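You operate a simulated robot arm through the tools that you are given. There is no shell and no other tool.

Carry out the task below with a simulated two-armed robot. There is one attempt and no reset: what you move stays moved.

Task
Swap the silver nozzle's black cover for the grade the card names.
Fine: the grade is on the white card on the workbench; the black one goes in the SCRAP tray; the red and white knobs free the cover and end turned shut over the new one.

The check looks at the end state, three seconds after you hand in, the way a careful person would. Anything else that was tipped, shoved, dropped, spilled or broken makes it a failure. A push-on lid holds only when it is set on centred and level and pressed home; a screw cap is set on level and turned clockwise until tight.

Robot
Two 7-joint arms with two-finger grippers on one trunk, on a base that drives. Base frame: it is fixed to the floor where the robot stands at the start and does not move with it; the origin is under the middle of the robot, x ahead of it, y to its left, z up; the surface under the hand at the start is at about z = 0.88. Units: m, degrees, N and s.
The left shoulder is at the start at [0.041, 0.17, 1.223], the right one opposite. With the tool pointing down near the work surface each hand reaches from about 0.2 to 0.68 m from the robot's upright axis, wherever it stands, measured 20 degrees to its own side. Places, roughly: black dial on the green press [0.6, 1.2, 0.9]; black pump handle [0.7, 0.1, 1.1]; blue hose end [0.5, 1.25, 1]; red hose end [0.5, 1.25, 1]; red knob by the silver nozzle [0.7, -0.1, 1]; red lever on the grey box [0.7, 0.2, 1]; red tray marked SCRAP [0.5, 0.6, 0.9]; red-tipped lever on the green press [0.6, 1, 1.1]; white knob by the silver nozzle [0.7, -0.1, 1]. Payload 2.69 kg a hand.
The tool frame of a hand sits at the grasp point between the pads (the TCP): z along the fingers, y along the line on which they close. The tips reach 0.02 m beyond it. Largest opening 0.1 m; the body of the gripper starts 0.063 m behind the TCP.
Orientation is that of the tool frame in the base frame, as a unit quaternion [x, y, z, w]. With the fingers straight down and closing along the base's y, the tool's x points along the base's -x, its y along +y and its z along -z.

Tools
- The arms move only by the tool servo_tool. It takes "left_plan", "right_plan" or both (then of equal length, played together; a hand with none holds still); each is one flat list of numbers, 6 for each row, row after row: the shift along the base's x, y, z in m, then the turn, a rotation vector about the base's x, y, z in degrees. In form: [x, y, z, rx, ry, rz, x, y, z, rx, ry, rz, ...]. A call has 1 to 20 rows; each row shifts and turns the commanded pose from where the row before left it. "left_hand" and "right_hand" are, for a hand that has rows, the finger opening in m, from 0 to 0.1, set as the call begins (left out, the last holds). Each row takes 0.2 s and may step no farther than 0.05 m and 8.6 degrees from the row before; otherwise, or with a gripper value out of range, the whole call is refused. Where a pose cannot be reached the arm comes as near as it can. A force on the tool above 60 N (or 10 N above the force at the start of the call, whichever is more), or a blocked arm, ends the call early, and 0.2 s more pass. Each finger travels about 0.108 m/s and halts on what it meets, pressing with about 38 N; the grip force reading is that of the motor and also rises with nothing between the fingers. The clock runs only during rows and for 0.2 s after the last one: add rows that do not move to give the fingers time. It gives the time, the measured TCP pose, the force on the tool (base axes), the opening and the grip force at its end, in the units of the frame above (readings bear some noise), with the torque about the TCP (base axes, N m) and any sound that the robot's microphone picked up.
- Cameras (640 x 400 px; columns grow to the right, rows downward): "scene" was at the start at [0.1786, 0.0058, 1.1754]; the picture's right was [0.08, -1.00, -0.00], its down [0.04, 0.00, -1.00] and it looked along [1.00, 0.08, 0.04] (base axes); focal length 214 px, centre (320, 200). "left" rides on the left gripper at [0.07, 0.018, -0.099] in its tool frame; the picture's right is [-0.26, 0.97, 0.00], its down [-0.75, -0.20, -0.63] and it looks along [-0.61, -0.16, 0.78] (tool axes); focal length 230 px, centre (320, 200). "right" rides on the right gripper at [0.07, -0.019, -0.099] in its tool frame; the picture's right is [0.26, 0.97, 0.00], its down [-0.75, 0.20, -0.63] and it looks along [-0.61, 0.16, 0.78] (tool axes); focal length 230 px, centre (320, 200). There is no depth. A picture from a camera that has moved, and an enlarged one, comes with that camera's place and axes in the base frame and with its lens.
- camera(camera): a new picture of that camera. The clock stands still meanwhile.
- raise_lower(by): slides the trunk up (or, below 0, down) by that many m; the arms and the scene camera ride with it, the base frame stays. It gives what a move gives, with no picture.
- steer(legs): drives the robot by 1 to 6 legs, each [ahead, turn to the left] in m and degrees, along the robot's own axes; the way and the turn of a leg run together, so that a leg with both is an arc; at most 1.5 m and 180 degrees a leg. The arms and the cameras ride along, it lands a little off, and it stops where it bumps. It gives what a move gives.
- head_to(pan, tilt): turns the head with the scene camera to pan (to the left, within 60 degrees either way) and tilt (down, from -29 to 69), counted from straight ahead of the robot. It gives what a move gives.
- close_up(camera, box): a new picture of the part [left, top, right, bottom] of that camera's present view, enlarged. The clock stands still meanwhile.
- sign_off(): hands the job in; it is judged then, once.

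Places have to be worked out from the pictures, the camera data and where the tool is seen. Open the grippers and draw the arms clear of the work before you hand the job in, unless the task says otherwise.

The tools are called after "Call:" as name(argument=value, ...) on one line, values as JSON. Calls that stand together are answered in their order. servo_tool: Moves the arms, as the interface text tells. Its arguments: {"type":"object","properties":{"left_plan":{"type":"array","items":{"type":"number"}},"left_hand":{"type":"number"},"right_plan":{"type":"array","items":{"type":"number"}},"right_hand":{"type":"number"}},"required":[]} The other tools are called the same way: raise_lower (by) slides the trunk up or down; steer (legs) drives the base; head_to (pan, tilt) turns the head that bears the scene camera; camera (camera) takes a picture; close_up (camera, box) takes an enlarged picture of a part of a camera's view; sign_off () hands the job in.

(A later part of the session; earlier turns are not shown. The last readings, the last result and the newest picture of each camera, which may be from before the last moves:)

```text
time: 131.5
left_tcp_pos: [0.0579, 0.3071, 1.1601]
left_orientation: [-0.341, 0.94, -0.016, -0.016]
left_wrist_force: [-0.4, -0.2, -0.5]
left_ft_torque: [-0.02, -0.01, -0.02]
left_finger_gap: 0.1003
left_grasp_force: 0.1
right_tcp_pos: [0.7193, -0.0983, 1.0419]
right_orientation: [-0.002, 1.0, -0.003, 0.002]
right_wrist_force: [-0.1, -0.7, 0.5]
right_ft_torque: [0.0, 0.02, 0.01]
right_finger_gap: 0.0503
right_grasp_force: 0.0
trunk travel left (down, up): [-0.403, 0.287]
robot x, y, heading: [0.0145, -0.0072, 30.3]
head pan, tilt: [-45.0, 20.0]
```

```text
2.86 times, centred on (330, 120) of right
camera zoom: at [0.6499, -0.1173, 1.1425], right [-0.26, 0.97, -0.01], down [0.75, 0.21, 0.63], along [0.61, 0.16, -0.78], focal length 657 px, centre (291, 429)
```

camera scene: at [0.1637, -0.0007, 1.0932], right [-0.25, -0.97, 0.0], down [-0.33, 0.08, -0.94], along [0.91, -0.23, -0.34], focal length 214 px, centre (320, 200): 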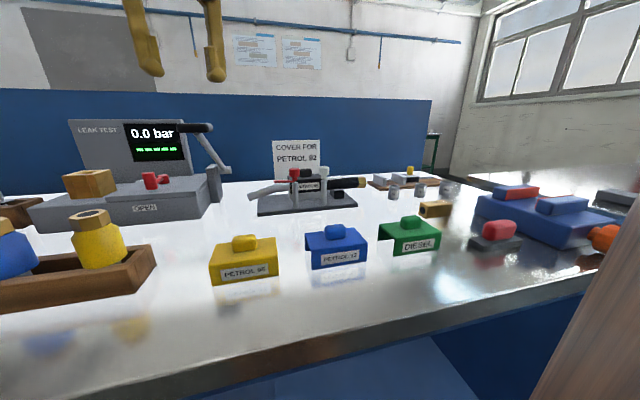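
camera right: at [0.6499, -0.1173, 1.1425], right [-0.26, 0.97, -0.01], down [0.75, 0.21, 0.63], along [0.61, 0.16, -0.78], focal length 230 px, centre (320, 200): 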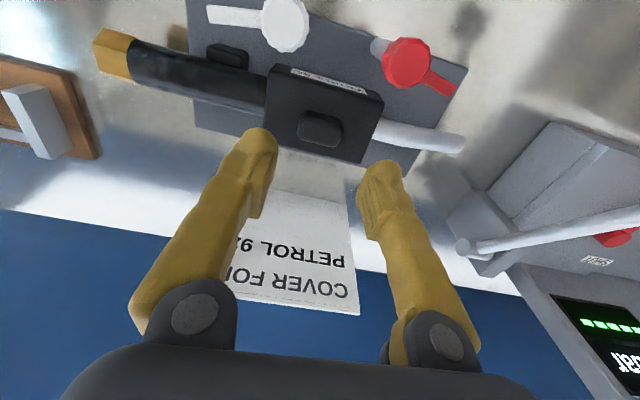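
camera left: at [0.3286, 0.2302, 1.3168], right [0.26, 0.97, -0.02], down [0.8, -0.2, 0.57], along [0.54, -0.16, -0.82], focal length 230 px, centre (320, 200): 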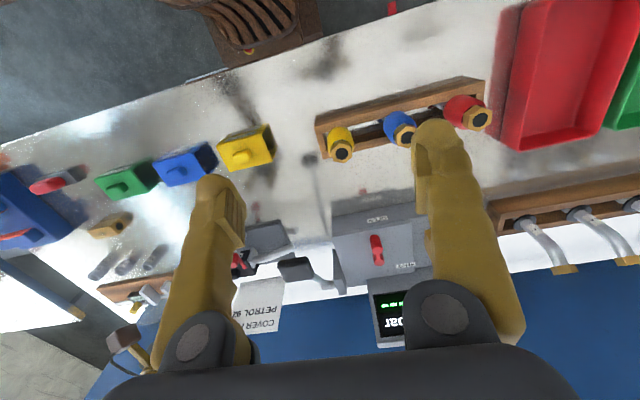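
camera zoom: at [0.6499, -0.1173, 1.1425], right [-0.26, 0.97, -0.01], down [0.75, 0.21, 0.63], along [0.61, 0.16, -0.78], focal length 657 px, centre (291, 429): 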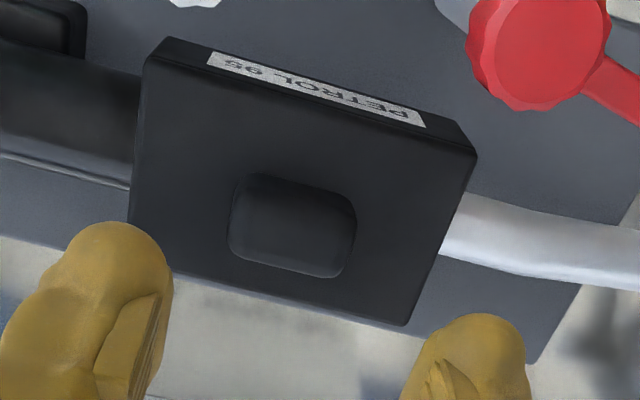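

Cover unchanged, knob centre (0.719, -0.0995). Descend level and deeper this time.

Call:
servo_tool(right_plan=[0, -0.001, -0.008, 0, 0, 0, 0, 0, -0.008, 0, 0, 0, 0, 0, -0.008, 0, 0, 0, 0, 0, -0.008, 0, 0, 0, 0, 0, -0.008, 0, 0, 0, 0, 0, -0.008, 0, 0, 0, 0, 0, -0.008, 0, 0, 0, 0, 0, -0.006, 0, 0, 0, 0, 0, -0.003, 0, 0, 0, 0, 0, -0.002, 0, 0, 0, 0, 0, 0, 0, 0, 0], right_hand=0.05)

Call:
close_up(camera="scene", box=[260, 140, 340, 200])

```text
time: 133.9
left_tcp_pos: [0.0564, 0.3058, 1.1609]
left_orientation: [-0.34, 0.94, -0.016, -0.015]
left_wrist_force: [0.2, 0.1, -0.6]
left_ft_torque: [0.0, 0.01, 0.04]
left_finger_gap: 0.1001
left_grasp_force: 0.1
right_tcp_pos: [0.7205, -0.0993, 0.9751]
right_orientation: [-0.002, 1.0, -0.004, 0.002]
right_wrist_force: [1.3, -1.1, 6.7]
right_ft_torque: [0.16, -0.09, -0.03]
right_finger_gap: 0.0492
right_grasp_force: 0.1
trunk travel left (down, up): [-0.403, 0.287]
robot x, y, heading: [0.0139, -0.0113, 30.8]
head pan, tilt: [-45.0, 20.0]
```

```text
6.67 times, centred on (300, 170) of scene
camera zoom: at [0.1633, -0.0001, 1.0934], right [-0.25, -0.97, 0.0], down [-0.33, 0.09, -0.94], along [0.91, -0.23, -0.34], focal length 1430 px, centre (453, 400)
```

zoom: 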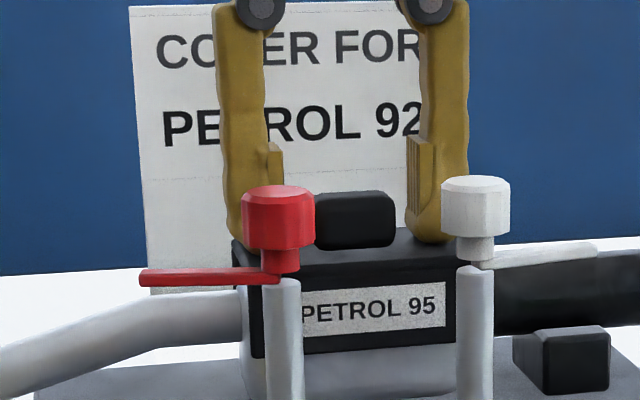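

The tips just touch the cover top (6.7 N). Back off 1 mm, close, then lift in tiny steps reading the force.

Call:
servo_tool(right_plan=[0, 0, 0.0015, 0, 0, 0, 0, 0, 0, 0, 0, 0, 0, 0, 0, 0, 0, 0, 0, 0, 0, 0, 0, 0, 0, 0, 0, 0, 0, 0], right_hand=0.01)

Call:
servo_tool(right_plan=[0, 0, 0.002, 0, 0, 0])

Call:
servo_tool(right_plan=[0, 0, 0.002, 0, 0, 0])

Call:
servo_tool(right_plan=[0, 0, 0.002, 0, 0, 0])

Call:
close_up(camera="scene", box=[260, 140, 340, 200])

```text
time: 135.1
left_tcp_pos: [0.0575, 0.3076, 1.1599]
left_orientation: [-0.34, 0.94, -0.016, -0.016]
left_wrist_force: [0.6, -0.5, -0.1]
left_ft_torque: [0.04, -0.01, 0.01]
left_finger_gap: 0.1004
left_grasp_force: 0.0
right_tcp_pos: [0.7193, -0.1, 0.9753]
right_orientation: [-0.002, 1.0, -0.003, 0.001]
right_wrist_force: [-0.3, -0.2, -0.1]
right_ft_torque: [-0.02, -0.03, 0.01]
right_finger_gap: 0.0328
right_grasp_force: 38.3
trunk travel left (down, up): [-0.403, 0.287]
robot x, y, heading: [0.0148, -0.0093, 30.6]
head pan, tilt: [-45.0, 20.0]
```

```text
time: 135.5
left_tcp_pos: [0.0575, 0.3061, 1.1606]
left_orientation: [-0.34, 0.94, -0.016, -0.015]
left_wrist_force: [0.1, 0.2, -0.5]
left_ft_torque: [0.0, -0.02, -0.01]
left_finger_gap: 0.0999
left_grasp_force: 0.0
right_tcp_pos: [0.7198, -0.0983, 0.9788]
right_orientation: [-0.002, 1.0, -0.003, 0.001]
right_wrist_force: [0.4, 0.8, -1.0]
right_ft_torque: [-0.01, -0.03, 0.01]
right_finger_gap: 0.0328
right_grasp_force: 38.2
trunk travel left (down, up): [-0.403, 0.287]
robot x, y, heading: [0.0132, -0.0098, 30.6]
head pan, tilt: [-45.0, 20.0]
```

```text
time: 135.9
left_tcp_pos: [0.0584, 0.3053, 1.16]
left_orientation: [-0.34, 0.94, -0.016, -0.016]
left_wrist_force: [-0.9, -0.3, 0.9]
left_ft_torque: [-0.01, 0.0, 0.02]
left_finger_gap: 0.1
left_grasp_force: 0.0
right_tcp_pos: [0.7194, -0.099, 0.9822]
right_orientation: [-0.002, 1.0, -0.004, 0.0]
right_wrist_force: [-0.7, 0.0, -0.6]
right_ft_torque: [0.01, -0.02, -0.03]
right_finger_gap: 0.0325
right_grasp_force: 37.7
trunk travel left (down, up): [-0.403, 0.287]
robot x, y, heading: [0.0133, -0.0122, 30.6]
head pan, tilt: [-45.0, 20.0]
```

```text
time: 136.3
left_tcp_pos: [0.0569, 0.3065, 1.1596]
left_orientation: [-0.341, 0.94, -0.016, -0.015]
left_wrist_force: [-0.7, 0.3, 0.0]
left_ft_torque: [-0.01, -0.01, -0.01]
left_finger_gap: 0.1
left_grasp_force: 0.0
right_tcp_pos: [0.7202, -0.0985, 0.9826]
right_orientation: [-0.001, 1.0, -0.003, 0.0]
right_wrist_force: [0.5, 0.7, -0.7]
right_ft_torque: [0.0, 0.0, 0.01]
right_finger_gap: 0.0326
right_grasp_force: 37.6
trunk travel left (down, up): [-0.403, 0.287]
robot x, y, heading: [0.0167, -0.0107, 30.3]
head pan, tilt: [-45.0, 20.0]
```

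```text
6.67 times, centred on (300, 170) of scene
camera zoom: at [0.1637, 0.0001, 1.0933], right [-0.25, -0.97, 0.0], down [-0.33, 0.09, -0.94], along [0.91, -0.23, -0.34], focal length 1430 px, centre (453, 400)
```

zoom: 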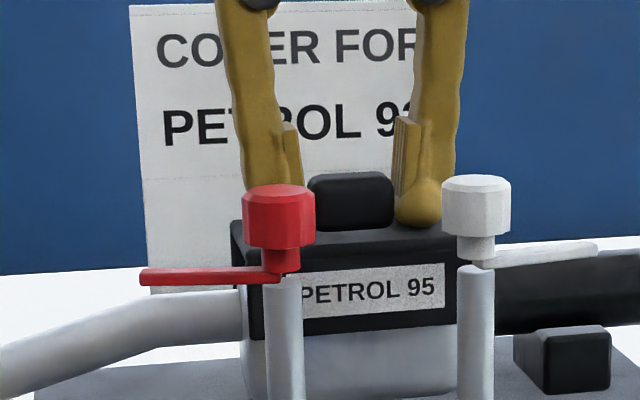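

The cover rises with the hand, force under 1 N and no slip. Continue lifting gently.

Call:
servo_tool(right_plan=[0, 0, 0.003, 0, 0, 0, 0, 0, 0.003, 0, 0, 0, 0, 0, 0.003, 0, 0, 0, 0, 0, 0.003, 0, 0, 0, 0, 0, 0.003, 0, 0, 0, 0, 0, 0.003, 0, 0, 0, 0, 0, 0, 0, 0, 0])

Call:
close_up(camera="scene", box=[260, 130, 340, 190])

```text
time: 137.9
left_tcp_pos: [0.0571, 0.307, 1.1603]
left_orientation: [-0.341, 0.94, -0.016, -0.015]
left_wrist_force: [0.4, -0.3, 0.5]
left_ft_torque: [0.01, 0.01, -0.01]
left_finger_gap: 0.1002
left_grasp_force: 0.1
right_tcp_pos: [0.7203, -0.0987, 1.001]
right_orientation: [-0.002, 1.0, -0.004, 0.0]
right_wrist_force: [-0.2, 0.2, -0.3]
right_ft_torque: [-0.02, -0.04, -0.01]
right_finger_gap: 0.0328
right_grasp_force: 38.1
trunk travel left (down, up): [-0.403, 0.287]
robot x, y, heading: [0.0121, -0.0117, 30.8]
head pan, tilt: [-45.0, 20.0]
```

```text
6.67 times, centred on (300, 160) of scene
camera zoom: at [0.1639, 0.0002, 1.0932], right [-0.25, -0.97, 0.0], down [-0.33, 0.09, -0.94], along [0.91, -0.23, -0.34], focal length 1430 px, centre (453, 467)
```

zoom: 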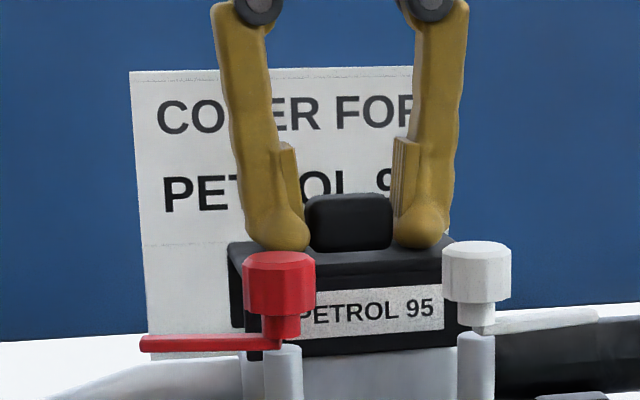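

Held firmly and level. Lift 8 cm more to clear the knob heads.

Call:
servo_tool(right_plan=[0, 0, 0.004, 0, 0, 0, 0, 0, 0.005, 0, 0, 0, 0, 0, 0.005, 0, 0, 0, 0, 0, 0.005, 0, 0, 0, 0, 0, 0.005, 0, 0, 0, 0, 0, 0.005, 0, 0, 0, 0, 0, 0.005, 0, 0, 0, 0, 0, 0.005, 0, 0, 0, 0, 0, 0.005, 0, 0, 0, 0, 0, 0.005, 0, 0, 0, 0, 0, 0.005, 0, 0, 0, 0, 0, 0.005, 0, 0, 0, 0, 0, 0.005, 0, 0, 0, 0, 0, 0.005, 0, 0, 0, 0, 0, 0.005, 0, 0, 0, 0, 0, 0.004, 0, 0, 0, 0, 0, 0, 0, 0, 0])

Call:
camera(camera="scene")

Call:
camera(camera="right")

```text
time: 141.5
left_tcp_pos: [0.0581, 0.3074, 1.1599]
left_orientation: [-0.34, 0.94, -0.016, -0.016]
left_wrist_force: [1.2, -0.2, 0.3]
left_ft_torque: [0.0, 0.0, 0.0]
left_finger_gap: 0.0997
left_grasp_force: 0.2
right_tcp_pos: [0.7195, -0.0997, 1.0786]
right_orientation: [-0.002, 1.0, -0.004, 0.001]
right_wrist_force: [0.6, -0.6, -1.5]
right_ft_torque: [0.02, -0.02, 0.01]
right_finger_gap: 0.0327
right_grasp_force: 38.5
trunk travel left (down, up): [-0.403, 0.287]
robot x, y, heading: [0.0113, -0.0133, 30.4]
head pan, tilt: [-45.0, 20.0]
```

```text
taken
camera scene: at [0.164, 0.0004, 1.0932], right [-0.25, -0.97, 0.0], down [-0.33, 0.09, -0.94], along [0.91, -0.23, -0.34], focal length 214 px, centre (320, 200)
```

scene: 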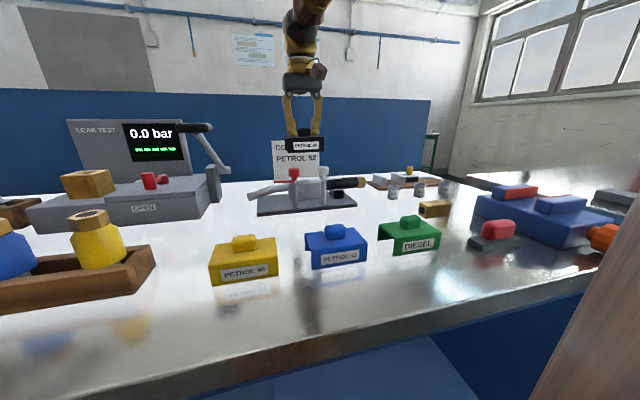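

```text
taken
camera right: at [0.6502, -0.1173, 1.179], right [-0.26, 0.97, -0.01], down [0.75, 0.21, 0.63], along [0.61, 0.16, -0.78], focal length 230 px, centre (320, 200)
```

right: 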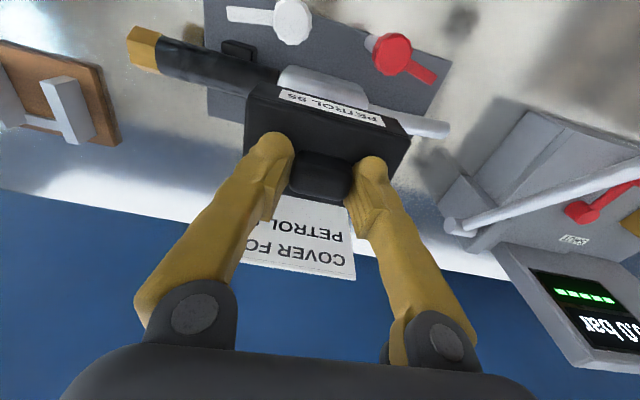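

The black cover is off. Retract toward the robot while rising, keeping it over the empty bench area.

Call:
servo_tool(right_plan=[0, 0, 0.004, 0, 0, 0, -0.005, 0, 0.006, 0, 0, 0, -0.008, -0.002, 0.006, 0, 0, 0, -0.01, -0.002, 0.006, 0, 0, 0, -0.012, -0.002, 0.006, 0, 0, 0, -0.012, -0.002, 0.006, 0, 0, 0, -0.012, -0.002, 0.006, 0, 0, 0, -0.012, -0.002, 0.006, 0, 0, 0, -0.012, -0.002, 0.006, 0, 0, 0, -0.012, -0.002, 0.006, 0, 0, 0, -0.012, -0.002, 0.006, 0, 0, 0, -0.012, -0.002, 0.006, 0, 0, 0, -0.012, -0.002, 0.006, 0, 0, 0, -0.012, -0.002, 0.006, 0, 0, 0, -0.012, -0.002, 0.006, 0, 0, 0, -0.012, -0.002, 0.006, 0, 0, 0, -0.012, -0.002, 0.006, 0, 0, 0, -0.012, -0.002, 0.006, 0, 0, 0, -0.01, 0, 0.006, 0, 0, 0, -0.005, 0, 0, 0, 0, 0])

Call:
head_to(pan=20, tilt=30)

Call:
camera(camera="scene")

Call:
camera(camera="right")

```text
time: 145.7
left_tcp_pos: [0.0576, 0.3074, 1.1596]
left_orientation: [-0.341, 0.94, -0.016, -0.017]
left_wrist_force: [0.0, 0.1, -0.2]
left_ft_torque: [-0.02, -0.05, -0.01]
left_finger_gap: 0.1
left_grasp_force: 0.0
right_tcp_pos: [0.5145, -0.1319, 1.1898]
right_orientation: [-0.002, 1.0, -0.003, 0.0]
right_wrist_force: [-0.2, -1.0, -0.6]
right_ft_torque: [0.02, -0.03, 0.03]
right_finger_gap: 0.0325
right_grasp_force: 38.2
trunk travel left (down, up): [-0.403, 0.287]
robot x, y, heading: [0.0113, -0.0127, 30.6]
head pan, tilt: [-45.0, 20.0]
```

```text
time: 147.1
left_tcp_pos: [0.0582, 0.3073, 1.1602]
left_orientation: [-0.341, 0.94, -0.016, -0.016]
left_wrist_force: [0.1, 0.4, 0.6]
left_ft_torque: [0.0, 0.02, 0.02]
left_finger_gap: 0.1002
left_grasp_force: 0.0
right_tcp_pos: [0.5144, -0.1314, 1.19]
right_orientation: [-0.001, 1.0, -0.004, 0.0]
right_wrist_force: [0.5, 0.2, -1.6]
right_ft_torque: [-0.02, 0.04, 0.0]
right_finger_gap: 0.0327
right_grasp_force: 37.8
trunk travel left (down, up): [-0.403, 0.287]
robot x, y, heading: [0.0114, -0.0083, 30.7]
head pan, tilt: [20.0, 30.0]
```

```text
taken
camera scene: at [0.1314, 0.0935, 1.0772], right [0.77, -0.64, 0.0], down [-0.32, -0.39, -0.87], along [0.55, 0.67, -0.5], focal length 214 px, centre (320, 200)
```

scene: 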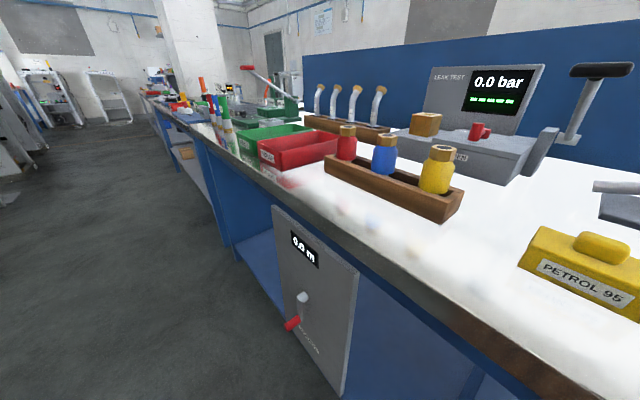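

```text
taken
camera right: at [0.445, -0.1497, 1.2901], right [-0.26, 0.97, -0.01], down [0.75, 0.21, 0.63], along [0.61, 0.16, -0.78], focal length 230 px, centre (320, 200)
```

right: 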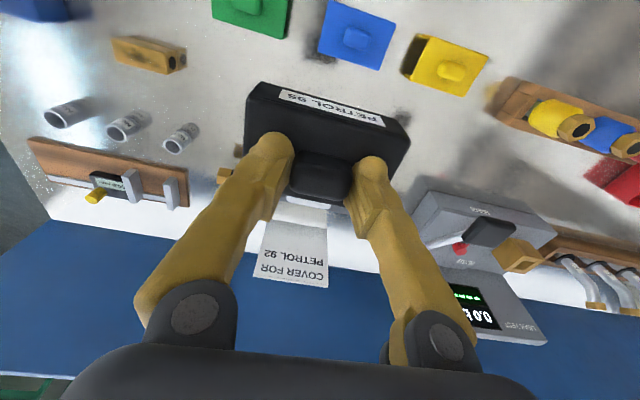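

Floor is clear to the left. Back off from the cabinet and turn left toward heading ~90°, the cover riding at z ≈ 1.13 over everything in its sweep.

Call:
steer(legs=[[-0.05, 0]])

Call:
steer(legs=[[0, 58]])

```text
time: 148.0
left_tcp_pos: [0.0423, 0.2963, 1.1537]
left_orientation: [-0.342, 0.939, -0.017, -0.032]
left_wrist_force: [0.0, -1.5, 1.2]
left_ft_torque: [0.04, -0.01, 0.01]
left_finger_gap: 0.0999
left_grasp_force: 0.0
right_tcp_pos: [0.4991, -0.1424, 1.1774]
right_orientation: [-0.001, 1.0, -0.01, -0.013]
right_wrist_force: [1.0, 0.4, -1.8]
right_ft_torque: [0.05, 0.06, 0.0]
right_finger_gap: 0.0327
right_grasp_force: 38.3
trunk travel left (down, up): [-0.403, 0.287]
robot x, y, heading: [-0.0293, -0.0353, 30.3]
head pan, tilt: [20.0, 30.0]
```

```text
time: 151.0
left_tcp_pos: [-0.2776, 0.1729, 1.1574]
left_orientation: [0.754, -0.656, 0.023, 0.009]
left_wrist_force: [0.2, -0.7, 0.4]
left_ft_torque: [0.01, -0.04, 0.0]
left_finger_gap: 0.1002
left_grasp_force: 0.1
right_tcp_pos: [0.336, 0.3292, 1.1843]
right_orientation: [-0.487, 0.873, -0.008, -0.002]
right_wrist_force: [-0.8, -0.5, -0.2]
right_ft_torque: [0.08, -0.04, -0.02]
right_finger_gap: 0.0326
right_grasp_force: 38.4
trunk travel left (down, up): [-0.403, 0.287]
robot x, y, heading: [-0.026, -0.0348, 88.8]
head pan, tilt: [20.0, 30.0]
```

Heading 88.8°. Drive ahead 0.25 m (along +y) and look at the trays.

Call:
steer(legs=[[0.25, 0]])

Call:
head_to(pan=-50, tilt=35)

Call:
camera(camera="scene")

Call:
camera(camera="right")

```text
time: 151.8
left_tcp_pos: [-0.2805, 0.1351, 1.1664]
left_orientation: [0.762, -0.647, 0.035, -0.003]
left_wrist_force: [-0.4, 0.2, -0.1]
left_ft_torque: [0.02, -0.07, 0.06]
left_finger_gap: 0.1001
left_grasp_force: 0.0
right_tcp_pos: [0.3312, 0.2785, 1.1565]
right_orientation: [-0.486, 0.872, -0.053, -0.029]
right_wrist_force: [-0.8, -1.2, -0.8]
right_ft_torque: [0.05, -0.05, 0.02]
right_finger_gap: 0.0324
right_grasp_force: 38.2
trunk travel left (down, up): [-0.403, 0.287]
robot x, y, heading: [-0.0154, -0.0322, 88.9]
head pan, tilt: [20.0, 30.0]
stopped in leg 1: the robot was blocked; the commanded pose is now the measured one
```

```text
time: 153.2
left_tcp_pos: [-0.2794, 0.1359, 1.1658]
left_orientation: [0.762, -0.647, 0.031, -0.002]
left_wrist_force: [0.1, 0.1, 0.0]
left_ft_torque: [0.01, -0.01, -0.01]
left_finger_gap: 0.1001
left_grasp_force: 0.1
right_tcp_pos: [0.3328, 0.2823, 1.1561]
right_orientation: [-0.486, 0.872, -0.051, -0.029]
right_wrist_force: [-0.7, 1.3, -0.6]
right_ft_torque: [-0.01, -0.02, 0.01]
right_finger_gap: 0.0324
right_grasp_force: 37.9
trunk travel left (down, up): [-0.403, 0.287]
robot x, y, heading: [-0.0203, -0.0269, 88.8]
head pan, tilt: [-50.0, 35.0]
```

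```text
taken
camera scene: at [0.0502, 0.1123, 1.067], right [0.63, -0.78, 0.01], down [-0.45, -0.37, -0.81], along [0.64, 0.5, -0.58], focal length 214 px, centre (320, 200)
```

scene: 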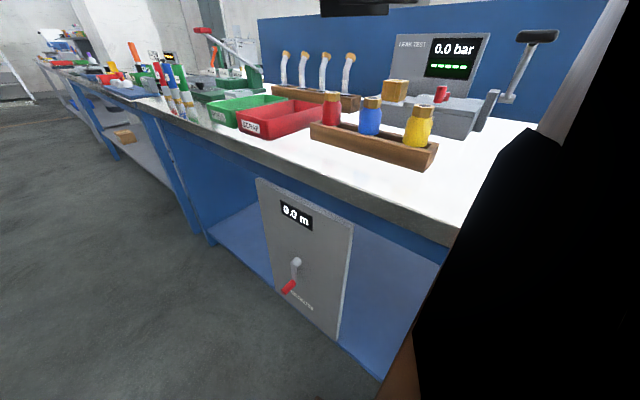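

```text
taken
camera right: at [0.3123, 0.2241, 1.2636], right [-0.96, 0.29, -0.03], down [0.23, 0.81, 0.54], along [0.18, 0.51, -0.84], focal length 230 px, centre (320, 200)
```

right: 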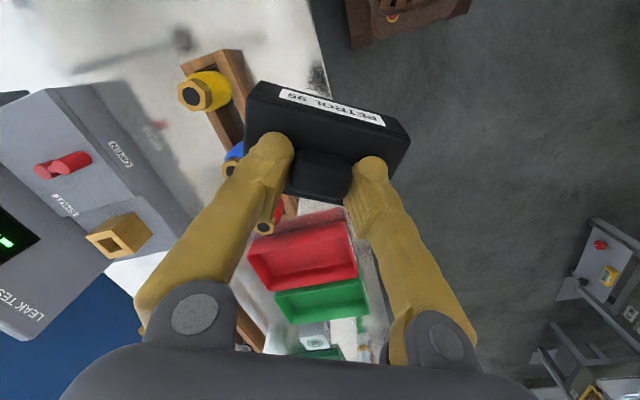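

The long leg jerked the arms. I'll use short legs instead.

Call:
steer(legs=[[0.04, 0]])

```text
time: 154.1
left_tcp_pos: [-0.2793, 0.1668, 1.1684]
left_orientation: [0.76, -0.649, 0.024, -0.008]
left_wrist_force: [0.5, 0.3, -0.5]
left_ft_torque: [-0.03, -0.02, 0.02]
left_finger_gap: 0.1
left_grasp_force: 0.0
right_tcp_pos: [0.3345, 0.3132, 1.1622]
right_orientation: [-0.486, 0.873, -0.04, -0.022]
right_wrist_force: [-0.3, 0.0, -0.1]
right_ft_torque: [0.02, -0.02, -0.01]
right_finger_gap: 0.0325
right_grasp_force: 37.9
trunk travel left (down, up): [-0.403, 0.287]
robot x, y, heading: [-0.02, 0.012, 88.9]
head pan, tilt: [-50.0, 35.0]
```

Call:
steer(legs=[[0.04, 0], [0.04, 0], [0.04, 0], [0.04, 0]])

```text
time: 156.4
left_tcp_pos: [-0.2747, 0.3189, 1.1708]
left_orientation: [0.765, -0.643, 0.043, -0.003]
left_wrist_force: [0.3, -1.1, -0.3]
left_ft_torque: [0.04, -0.06, 0.02]
left_finger_gap: 0.1001
left_grasp_force: 0.1
right_tcp_pos: [0.3364, 0.4594, 1.1502]
right_orientation: [-0.486, 0.871, -0.06, -0.034]
right_wrist_force: [-0.2, -0.6, -0.2]
right_ft_torque: [0.07, 0.02, -0.03]
right_finger_gap: 0.0324
right_grasp_force: 37.8
trunk travel left (down, up): [-0.403, 0.287]
robot x, y, heading: [-0.0183, 0.1694, 88.7]
head pan, tilt: [-50.0, 35.0]
```

Robot at (-0.018, 0.17), heading 89°. Look at the tray from here.

Call:
camera(camera="scene")

Call:
camera(camera="right")

```text
taken
camera scene: at [0.0545, 0.3044, 1.068], right [0.63, -0.78, 0.01], down [-0.45, -0.37, -0.82], along [0.64, 0.51, -0.58], focal length 214 px, centre (320, 200)
```

scene: 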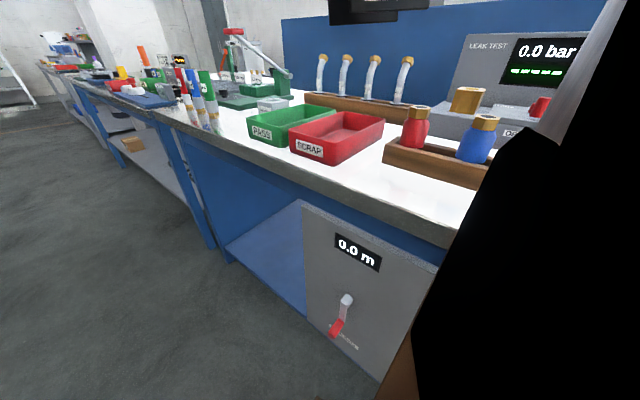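

```text
taken
camera right: at [0.3163, 0.4056, 1.2599], right [-0.96, 0.29, -0.04], down [0.23, 0.82, 0.52], along [0.18, 0.49, -0.85], focal length 230 px, centre (320, 200)
```

right: 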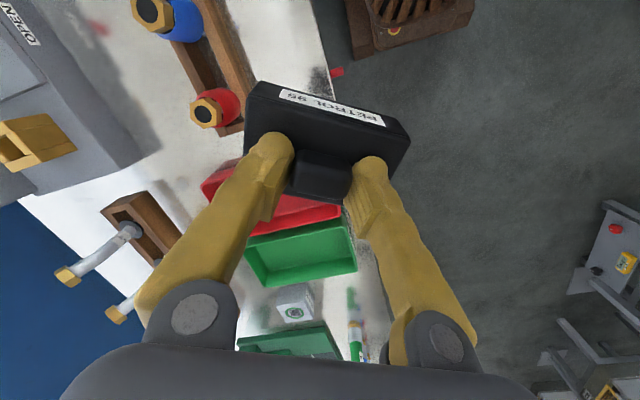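

SCRAP tray spans about x 0.36–0.58, y 0.52–0.64. Move over its centre (0.47, 0.58), levelling and turning the cover's long side along x.

Call:
servo_tool(right_plan=[0, 0, 0, 0, 0, 0, 0.008, 0.007, 0.001, 0.5, 0, 2, 0.008, 0.007, 0.001, 0.5, 0, 2, 0.008, 0.007, 0.001, 0.5, 0, 2, 0.008, 0.007, 0.001, 0.5, 0, 2, 0.008, 0.007, 0.001, 0.5, 0, 2, 0.008, 0.007, 0.001, 0.5, 0, 2, 0.008, 0.007, 0.001, 0.5, 0, 2, 0.008, 0.007, 0.001, 0.5, 0, 2, 0.008, 0.007, 0.001, 0.5, 0, 2, 0.008, 0.007, 0.001, 0.5, 0, 2, 0.008, 0.007, 0, 0.5, 0, 2, 0.008, 0.007, 0, 0.5, 0, 2, 0.008, 0.007, 0, 0.5, 0, 2, 0.008, 0.007, 0, 0.5, 0, 2, 0.008, 0.008, 0, 0.5, 0, 2, 0.008, 0.008, 0, 0.4, 0, 2, 0, 0, 0, 0, 0, 0, 0, 0, 0, 0, 0, 0])

Call:
camera(camera="right")

Call:
camera(camera="scene")

```text
time: 160.4
left_tcp_pos: [-0.2732, 0.3145, 1.1744]
left_orientation: [0.769, -0.636, 0.065, 0.005]
left_wrist_force: [-0.2, -0.1, -0.5]
left_ft_torque: [0.01, 0.01, 0.02]
left_finger_gap: 0.1001
left_grasp_force: 0.1
right_tcp_pos: [0.4633, 0.5653, 1.1625]
right_orientation: [0.708, -0.706, 0.003, -0.017]
right_wrist_force: [-0.2, 0.4, 0.1]
right_ft_torque: [0.0, 0.0, -0.01]
right_finger_gap: 0.0327
right_grasp_force: 38.0
trunk travel left (down, up): [-0.403, 0.287]
robot x, y, heading: [-0.0157, 0.1731, 88.9]
head pan, tilt: [-50.0, 35.0]
```

```text
taken
camera right: at [0.481, 0.4934, 1.2631], right [-0.97, -0.26, -0.03], down [-0.22, 0.74, 0.64], along [-0.14, 0.62, -0.77], focal length 230 px, centre (320, 200)
```

right: 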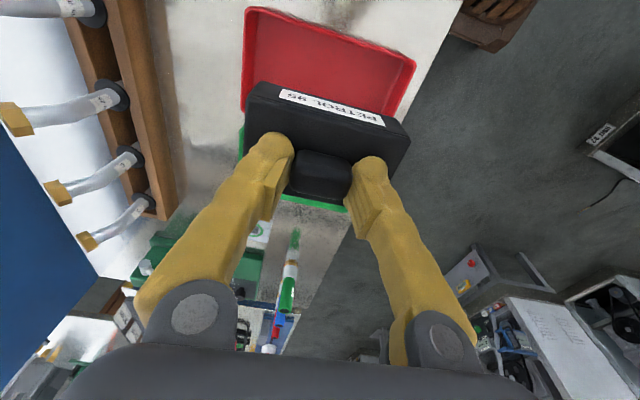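

```text
taken
camera scene: at [0.0549, 0.3123, 1.067], right [0.63, -0.78, 0.01], down [-0.45, -0.37, -0.81], along [0.64, 0.5, -0.58], focal length 214 px, centre (320, 200)
```

scene: 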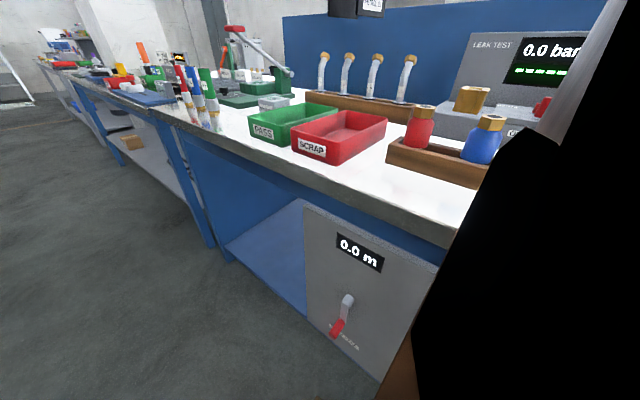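

Tray rim confirmed at x 0.361–0.569, y from 0.516. Shift y by +1.2 cm and descend to z ≈ 1.0.

Call:
servo_tool(right_plan=[0, 0.003, -0.008, 0, 0, 0, 0, 0.003, -0.01, 0, 0, 0, 0, 0.003, -0.012, 0, 0, 0, 0, 0.003, -0.012, 0, 0, 0, 0, 0, -0.012, 0, 0, 0, 0, 0, -0.012, 0, 0, 0, 0, 0, -0.012, 0, 0, 0, 0, 0, -0.012, 0, 0, 0, 0, 0, -0.012, 0, 0, 0, 0, 0, -0.012, 0, 0, 0, 0, 0, -0.012, 0, 0, 0, 0, 0, -0.012, 0, 0, 0, 0, 0, -0.012, 0, 0, 0, 0, 0, -0.012, 0, 0, 0, 0, 0, 0, 0, 0, 0])

Call:
camera(camera="scene")

Call:
camera(camera="right")

```text
time: 163.6
left_tcp_pos: [-0.2743, 0.3143, 1.1738]
left_orientation: [0.769, -0.636, 0.065, 0.005]
left_wrist_force: [-0.3, -0.3, -0.7]
left_ft_torque: [0.03, 0.0, 0.0]
left_finger_gap: 0.1001
left_grasp_force: 0.2
right_tcp_pos: [0.4648, 0.5771, 1.0011]
right_orientation: [0.708, -0.706, 0.003, -0.017]
right_wrist_force: [0.2, 0.5, -1.0]
right_ft_torque: [0.01, -0.01, -0.02]
right_finger_gap: 0.0329
right_grasp_force: 37.6
trunk travel left (down, up): [-0.403, 0.287]
robot x, y, heading: [-0.0149, 0.1712, 88.4]
head pan, tilt: [-50.0, 35.0]
```

```text
taken
camera scene: at [0.0547, 0.3121, 1.067], right [0.63, -0.78, 0.01], down [-0.45, -0.37, -0.81], along [0.64, 0.5, -0.58], focal length 214 px, centre (320, 200)
```

scene: 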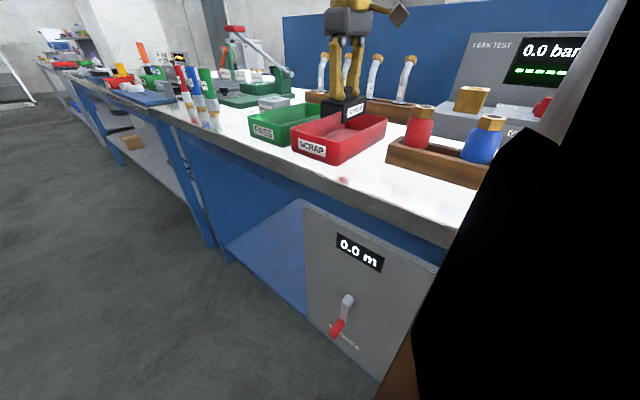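

```text
taken
camera right: at [0.4809, 0.5051, 1.1002], right [-0.97, -0.26, -0.03], down [-0.22, 0.74, 0.64], along [-0.14, 0.62, -0.77], focal length 230 px, centre (320, 200)
```

right: 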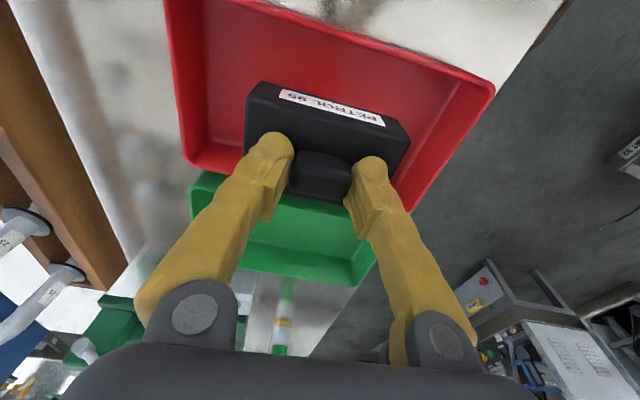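

The cover is centred over the red tray (y 0.516–0.638). Lower to just above the tray floor.

Call:
servo_tool(right_plan=[0, 0, -0.008, 0, 0, 0, 0, 0, -0.008, 0, 0, 0, 0, 0, -0.008, 0, 0, 0, 0, 0, -0.008, 0, 0, 0, 0, 0, -0.007, 0, 0, 0, 0, 0, -0.006, 0, 0, 0, 0, 0, -0.004, 0, 0, 0, 0, 0, -0.003, 0, 0, 0, 0, 0, -0.003, 0, 0, 0, 0, 0, 0, 0, 0, 0])

Call:
close_up(camera="scene", box=[270, 60, 410, 170])

```text
time: 165.8
left_tcp_pos: [-0.2725, 0.3152, 1.1732]
left_orientation: [0.769, -0.636, 0.065, 0.006]
left_wrist_force: [0.2, -0.5, 0.0]
left_ft_torque: [0.01, -0.01, 0.02]
left_finger_gap: 0.1002
left_grasp_force: 0.1
right_tcp_pos: [0.4642, 0.5766, 0.9467]
right_orientation: [0.707, -0.707, 0.002, -0.017]
right_wrist_force: [-0.2, -0.1, -1.3]
right_ft_torque: [0.01, 0.0, -0.01]
right_finger_gap: 0.0328
right_grasp_force: 37.9
trunk travel left (down, up): [-0.403, 0.287]
robot x, y, heading: [-0.0161, 0.172, 88.7]
head pan, tilt: [-50.0, 35.0]
```

```text
3.64 times, centred on (340, 115) of scene
camera zoom: at [0.0548, 0.3122, 1.067], right [0.63, -0.78, 0.01], down [-0.45, -0.37, -0.81], along [0.64, 0.5, -0.58], focal length 780 px, centre (247, 509)
```

zoom: 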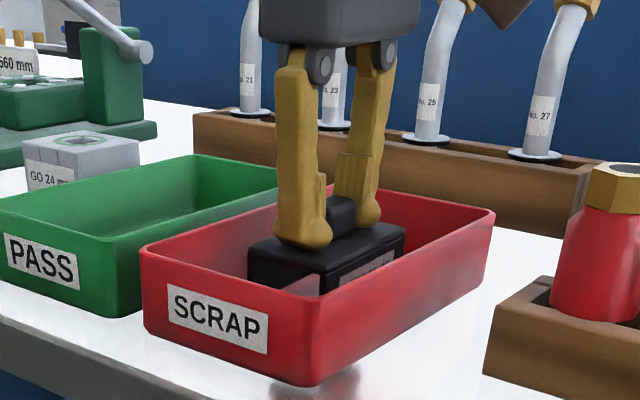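

Well inside the tray. Lower a few mm more until it touches, then release.

Call:
servo_tool(right_plan=[0, 0, -0.003, 0, 0, 0, 0, 0, -0.003, 0, 0, 0, 0, 0, 0, 0, 0, 0])

```text
time: 166.6
left_tcp_pos: [-0.2735, 0.3136, 1.1729]
left_orientation: [0.769, -0.636, 0.066, 0.005]
left_wrist_force: [0.4, -0.2, -0.4]
left_ft_torque: [-0.02, 0.04, 0.02]
left_finger_gap: 0.0997
left_grasp_force: 0.2
right_tcp_pos: [0.465, 0.5766, 0.9421]
right_orientation: [0.707, -0.707, 0.003, -0.018]
right_wrist_force: [1.6, -0.4, 12.9]
right_ft_torque: [-0.43, 0.48, 0.11]
right_finger_gap: 0.0325
right_grasp_force: 38.1
trunk travel left (down, up): [-0.403, 0.287]
robot x, y, heading: [-0.0176, 0.1652, 88.7]
head pan, tilt: [-50.0, 35.0]
```

Contact felt. Release and lift straight up.

Call:
servo_tool(right_plan=[0, 0, 0.001, 0, 0, 0, 0, 0, 0, 0, 0, 0, 0, 0, 0, 0, 0, 0, 0, 0, 0.005, 0, 0, 0, 0, 0, 0.008, 0, 0, 0, 0, 0, 0.01, 0, 0, 0, 0, 0, 0.01, 0, 0, 0, 0, 0, 0.012, 0, 0, 0, 0, 0, 0.012, 0, 0, 0, 0, 0, 0.012, 0, 0, 0, 0, 0, 0.012, 0, 0, 0, 0, 0, 0.012, 0, 0, 0, 0, 0, 0.012, 0, 0, 0, 0, 0, 0.012, 0, 0, 0, 0, 0, 0.012, 0, 0, 0, 0, 0, 0.012, 0, 0, 0, 0, 0, 0.012, 0, 0, 0, 0, 0, 0, 0, 0, 0], right_hand=0.06)

Call:
close_up(camera="scene", box=[270, 60, 410, 170])

```text
time: 170.4
left_tcp_pos: [-0.2732, 0.3144, 1.1729]
left_orientation: [0.769, -0.636, 0.065, 0.004]
left_wrist_force: [0.5, -0.9, 0.4]
left_ft_torque: [-0.02, 0.0, -0.01]
left_finger_gap: 0.1001
left_grasp_force: 0.1
right_tcp_pos: [0.4636, 0.577, 1.0952]
right_orientation: [0.707, -0.707, 0.002, -0.018]
right_wrist_force: [-0.4, 0.7, -0.3]
right_ft_torque: [0.02, 0.0, 0.04]
right_finger_gap: 0.0602
right_grasp_force: 0.1
trunk travel left (down, up): [-0.403, 0.287]
robot x, y, heading: [-0.0155, 0.1666, 88.8]
head pan, tilt: [-50.0, 35.0]
```

```text
3.64 times, centred on (340, 115) of scene
camera zoom: at [0.0548, 0.3122, 1.067], right [0.63, -0.78, 0.01], down [-0.45, -0.37, -0.81], along [0.64, 0.5, -0.58], focal length 780 px, centre (247, 509)
```

zoom: 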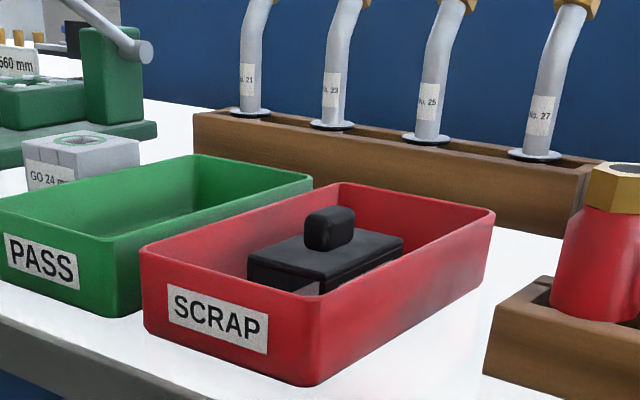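

The black cover lies in the SCRAP tray. Now bring the arm back to its travel pose.

Call:
servo_tool(right_plan=[-0.008, -0.0074, 0.006, 0, 0, -2, -0.008, -0.0074, 0.006, 0, 0, -2, -0.008, -0.0074, 0.006, 0, 0, -2, -0.008, -0.0074, 0.006, 0, 0, -2, -0.008, -0.0074, 0.006, 0, 0, -2, -0.008, -0.0074, 0.006, 0, 0, -2, -0.008, -0.0074, 0.006, 0, 0, -2, -0.008, -0.0074, 0.006, 0, 0, -2, -0.008, -0.0074, 0.006, 0, 0, -2, -0.008, -0.0074, 0.006, 0, 0, -2, -0.008, -0.0074, 0.006, 0, 0, -2, -0.008, -0.0074, 0.006, 0, 0, -2, -0.008, -0.0074, 0.006, 0, 0, -2, -0.008, -0.0074, 0.006, 0, 0, -2, -0.008, -0.0074, 0.006, 0, 0, -2, -0.008, -0.0074, 0.006, 0, 0, -2, 0, 0, 0, 0, 0, 0, 0, 0, 0, 0, 0, 0])

Call:
steer(legs=[[-0.04, 0], [-0.04, 0], [-0.04, 0], [-0.04, 0], [-0.04, 0]])

```text
time: 174.2
left_tcp_pos: [-0.2732, 0.3139, 1.1732]
left_orientation: [0.769, -0.636, 0.064, 0.006]
left_wrist_force: [0.4, 1.0, -0.3]
left_ft_torque: [0.02, 0.0, 0.01]
left_finger_gap: 0.1001
left_grasp_force: 0.0
right_tcp_pos: [0.3367, 0.4587, 1.1886]
right_orientation: [-0.486, 0.874, -0.015, 0.011]
right_wrist_force: [0.4, 0.4, 0.0]
right_ft_torque: [0.03, 0.0, 0.0]
right_finger_gap: 0.0601
right_grasp_force: 0.1
trunk travel left (down, up): [-0.403, 0.287]
robot x, y, heading: [-0.0156, 0.1692, 88.7]
head pan, tilt: [-50.0, 35.0]
```

```text
time: 177.0
left_tcp_pos: [-0.2794, 0.0987, 1.1722]
left_orientation: [0.763, -0.645, 0.032, -0.009]
left_wrist_force: [-0.7, 1.9, -0.5]
left_ft_torque: [-0.17, -0.04, -0.02]
left_finger_gap: 0.1
left_grasp_force: 0.1
right_tcp_pos: [0.333, 0.2488, 1.1941]
right_orientation: [-0.486, 0.874, -0.004, 0.018]
right_wrist_force: [0.3, 0.7, -0.6]
right_ft_torque: [-0.03, 0.06, -0.02]
right_finger_gap: 0.0599
right_grasp_force: 0.1
trunk travel left (down, up): [-0.403, 0.287]
robot x, y, heading: [-0.0219, -0.0276, 88.8]
head pan, tilt: [-50.0, 35.0]
```

Back at (-0.022, -0.028). Turn right to ~42°, then creep forward 3 cm.

Call:
steer(legs=[[0, -47]])

Call:
steer(legs=[[0.03, 0]])

Call:
head_to(pan=-52, tilt=30)

Call:
camera(camera="scene")

Call:
camera(camera="right")

```text
time: 179.6
left_tcp_pos: [-0.077, 0.27, 1.1738]
left_orientation: [-0.434, 0.9, -0.039, -0.024]
left_wrist_force: [-0.1, -0.2, -0.1]
left_ft_torque: [-0.02, -0.01, 0.01]
left_finger_gap: 0.1002
left_grasp_force: 0.1
right_tcp_pos: [0.442, -0.09, 1.1876]
right_orientation: [-0.088, 0.996, -0.018, 0.006]
right_wrist_force: [0.1, -0.4, 0.5]
right_ft_torque: [0.02, -0.01, -0.03]
right_finger_gap: 0.06
right_grasp_force: 0.1
trunk travel left (down, up): [-0.403, 0.287]
robot x, y, heading: [-0.0224, -0.0276, 40.8]
head pan, tilt: [-50.0, 35.0]
```

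```text
time: 180.4
left_tcp_pos: [-0.0705, 0.2737, 1.1759]
left_orientation: [-0.439, 0.896, -0.049, -0.033]
left_wrist_force: [-0.6, -0.8, -0.1]
left_ft_torque: [0.03, -0.03, -0.01]
left_finger_gap: 0.0998
left_grasp_force: 0.2
right_tcp_pos: [0.4453, -0.0864, 1.1875]
right_orientation: [-0.088, 0.996, -0.016, 0.006]
right_wrist_force: [-0.6, -0.6, 0.6]
right_ft_torque: [0.05, -0.05, -0.02]
right_finger_gap: 0.0599
right_grasp_force: 0.0
trunk travel left (down, up): [-0.403, 0.287]
robot x, y, heading: [0.0036, -0.0071, 40.6]
head pan, tilt: [-50.0, 35.0]
```

```text
time: 181.1
left_tcp_pos: [-0.074, 0.2689, 1.1791]
left_orientation: [-0.444, 0.892, -0.066, -0.048]
left_wrist_force: [0.7, -1.0, 0.8]
left_ft_torque: [-0.03, 0.03, 0.04]
left_finger_gap: 0.1
left_grasp_force: 0.0
right_tcp_pos: [0.437, -0.0939, 1.1779]
right_orientation: [-0.088, 0.996, -0.028, -0.013]
right_wrist_force: [-0.9, -0.4, -0.2]
right_ft_torque: [-0.02, 0.02, -0.01]
right_finger_gap: 0.06
right_grasp_force: 0.0
trunk travel left (down, up): [-0.403, 0.287]
robot x, y, heading: [-0.0004, -0.01, 40.9]
head pan, tilt: [-52.0, 30.0]
```

```text
taken
camera scene: at [0.155, 0.0317, 1.0748], right [-0.2, -0.98, 0.01], down [-0.5, 0.09, -0.86], along [0.84, -0.17, -0.51], focal length 214 px, centre (320, 200)
```

scene: 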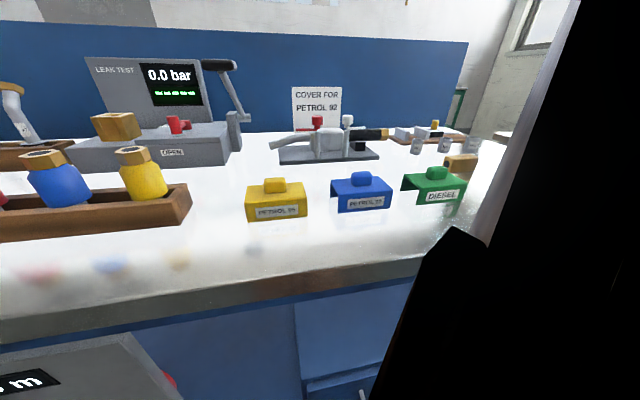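

```text
taken
camera right: at [0.3737, -0.1187, 1.2813], right [-0.42, 0.9, -0.05], down [0.72, 0.36, 0.59], along [0.55, 0.22, -0.8], focal length 230 px, centre (320, 200)
```

right: 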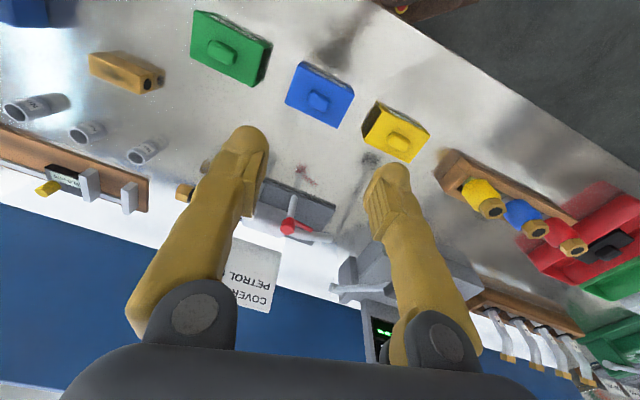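

Good stance. Now level the hand, align yaw and come down above the blue cover (approx (0.457, -0.099)).

Call:
servo_tool(right_plan=[0, 0, 0, 0, 0, 0, 0.0013, -0.0003, -0.009, 0.2, -0.08, -0.63, 0.0013, -0.0003, -0.009, 0.2, -0.08, -0.63, 0.0013, -0.0003, -0.009, 0.2, -0.08, -0.63, 0.0013, -0.0003, -0.009, 0.2, -0.08, -0.63, 0.0013, -0.0003, -0.009, 0.2, -0.08, -0.63, 0.0013, -0.0003, -0.009, 0.2, -0.08, -0.63, 0.0013, -0.0003, -0.009, 0.2, -0.08, -0.63, 0.0013, -0.0003, -0.009, 0.2, -0.08, -0.63, 0.0013, -0.0003, -0.009, 0.2, -0.08, -0.63, 0.0013, -0.0003, -0.009, 0.2, -0.08, -0.63, 0.0013, -0.0003, -0.009, 0.2, -0.08, -0.63, 0.0013, -0.0003, -0.009, 0.2, -0.08, -0.63, 0.0013, -0.0003, -0.009, 0.2, -0.08, -0.63, 0.0013, -0.0003, -0.009, 0.2, -0.08, -0.63, 0.0013, -0.0003, -0.009, 0.2, -0.08, -0.63, 0.0013, -0.0003, -0.009, 0.2, -0.08, -0.63, 0, 0, 0, 0, 0, 0, 0, 0, 0, 0, 0, 0])

Call:
camera(camera="right")

Call:
close_up(camera="right", box=[240, 60, 400, 180])

Call:
close_up(camera="scene", box=[290, 100, 450, 230])

```text
time: 185.1
left_tcp_pos: [-0.0735, 0.2687, 1.1782]
left_orientation: [-0.444, 0.892, -0.065, -0.048]
left_wrist_force: [0.3, 0.5, 0.2]
left_ft_torque: [0.01, 0.0, -0.01]
left_finger_gap: 0.0999
left_grasp_force: 0.1
right_tcp_pos: [0.4655, -0.0997, 1.0451]
right_orientation: [0.001, 1.0, 0.012, 0.023]
right_wrist_force: [0.0, -0.1, 0.9]
right_ft_torque: [-0.04, -0.01, 0.0]
right_finger_gap: 0.0601
right_grasp_force: 0.0
right hand out of reach, approached as far as the arm can: row 2
trunk travel left (down, up): [-0.403, 0.287]
robot x, y, heading: [-0.001, -0.0069, 40.8]
head pan, tilt: [-52.0, 30.0]
```

```text
taken
camera right: at [0.3917, -0.1209, 1.1417], right [-0.26, 0.97, 0.01], down [0.72, 0.18, 0.67], along [0.64, 0.18, -0.75], focal length 230 px, centre (320, 200)
```

right: 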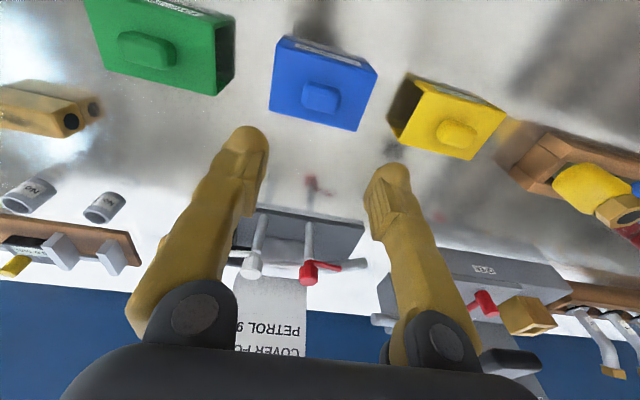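

```text
3.33 times, centred on (320, 120) of right
camera zoom: at [0.3917, -0.1209, 1.1417], right [-0.26, 0.97, 0.01], down [0.72, 0.18, 0.67], along [0.64, 0.18, -0.75], focal length 767 px, centre (320, 467)
```

zoom: 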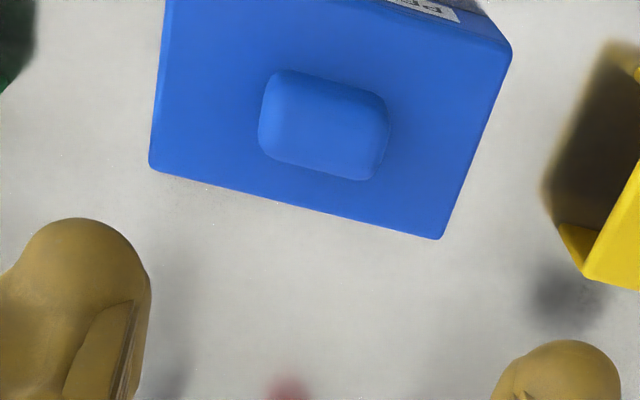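

```text
3.08 times, centred on (370, 165) of scene
camera zoom: at [0.1554, 0.0317, 1.0748], right [-0.2, -0.98, 0.01], down [-0.5, 0.09, -0.86], along [0.84, -0.17, -0.51], focal length 660 px, centre (166, 308)
```

zoom: 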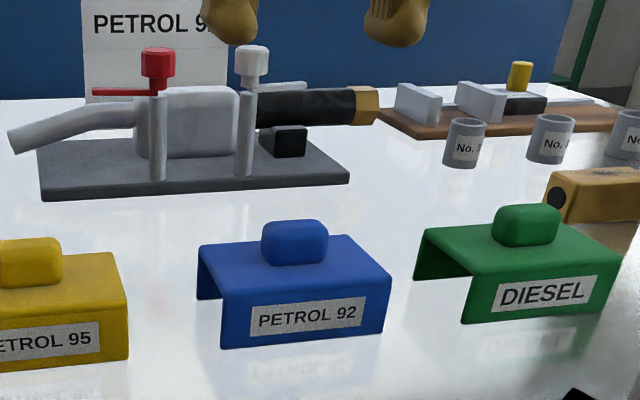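

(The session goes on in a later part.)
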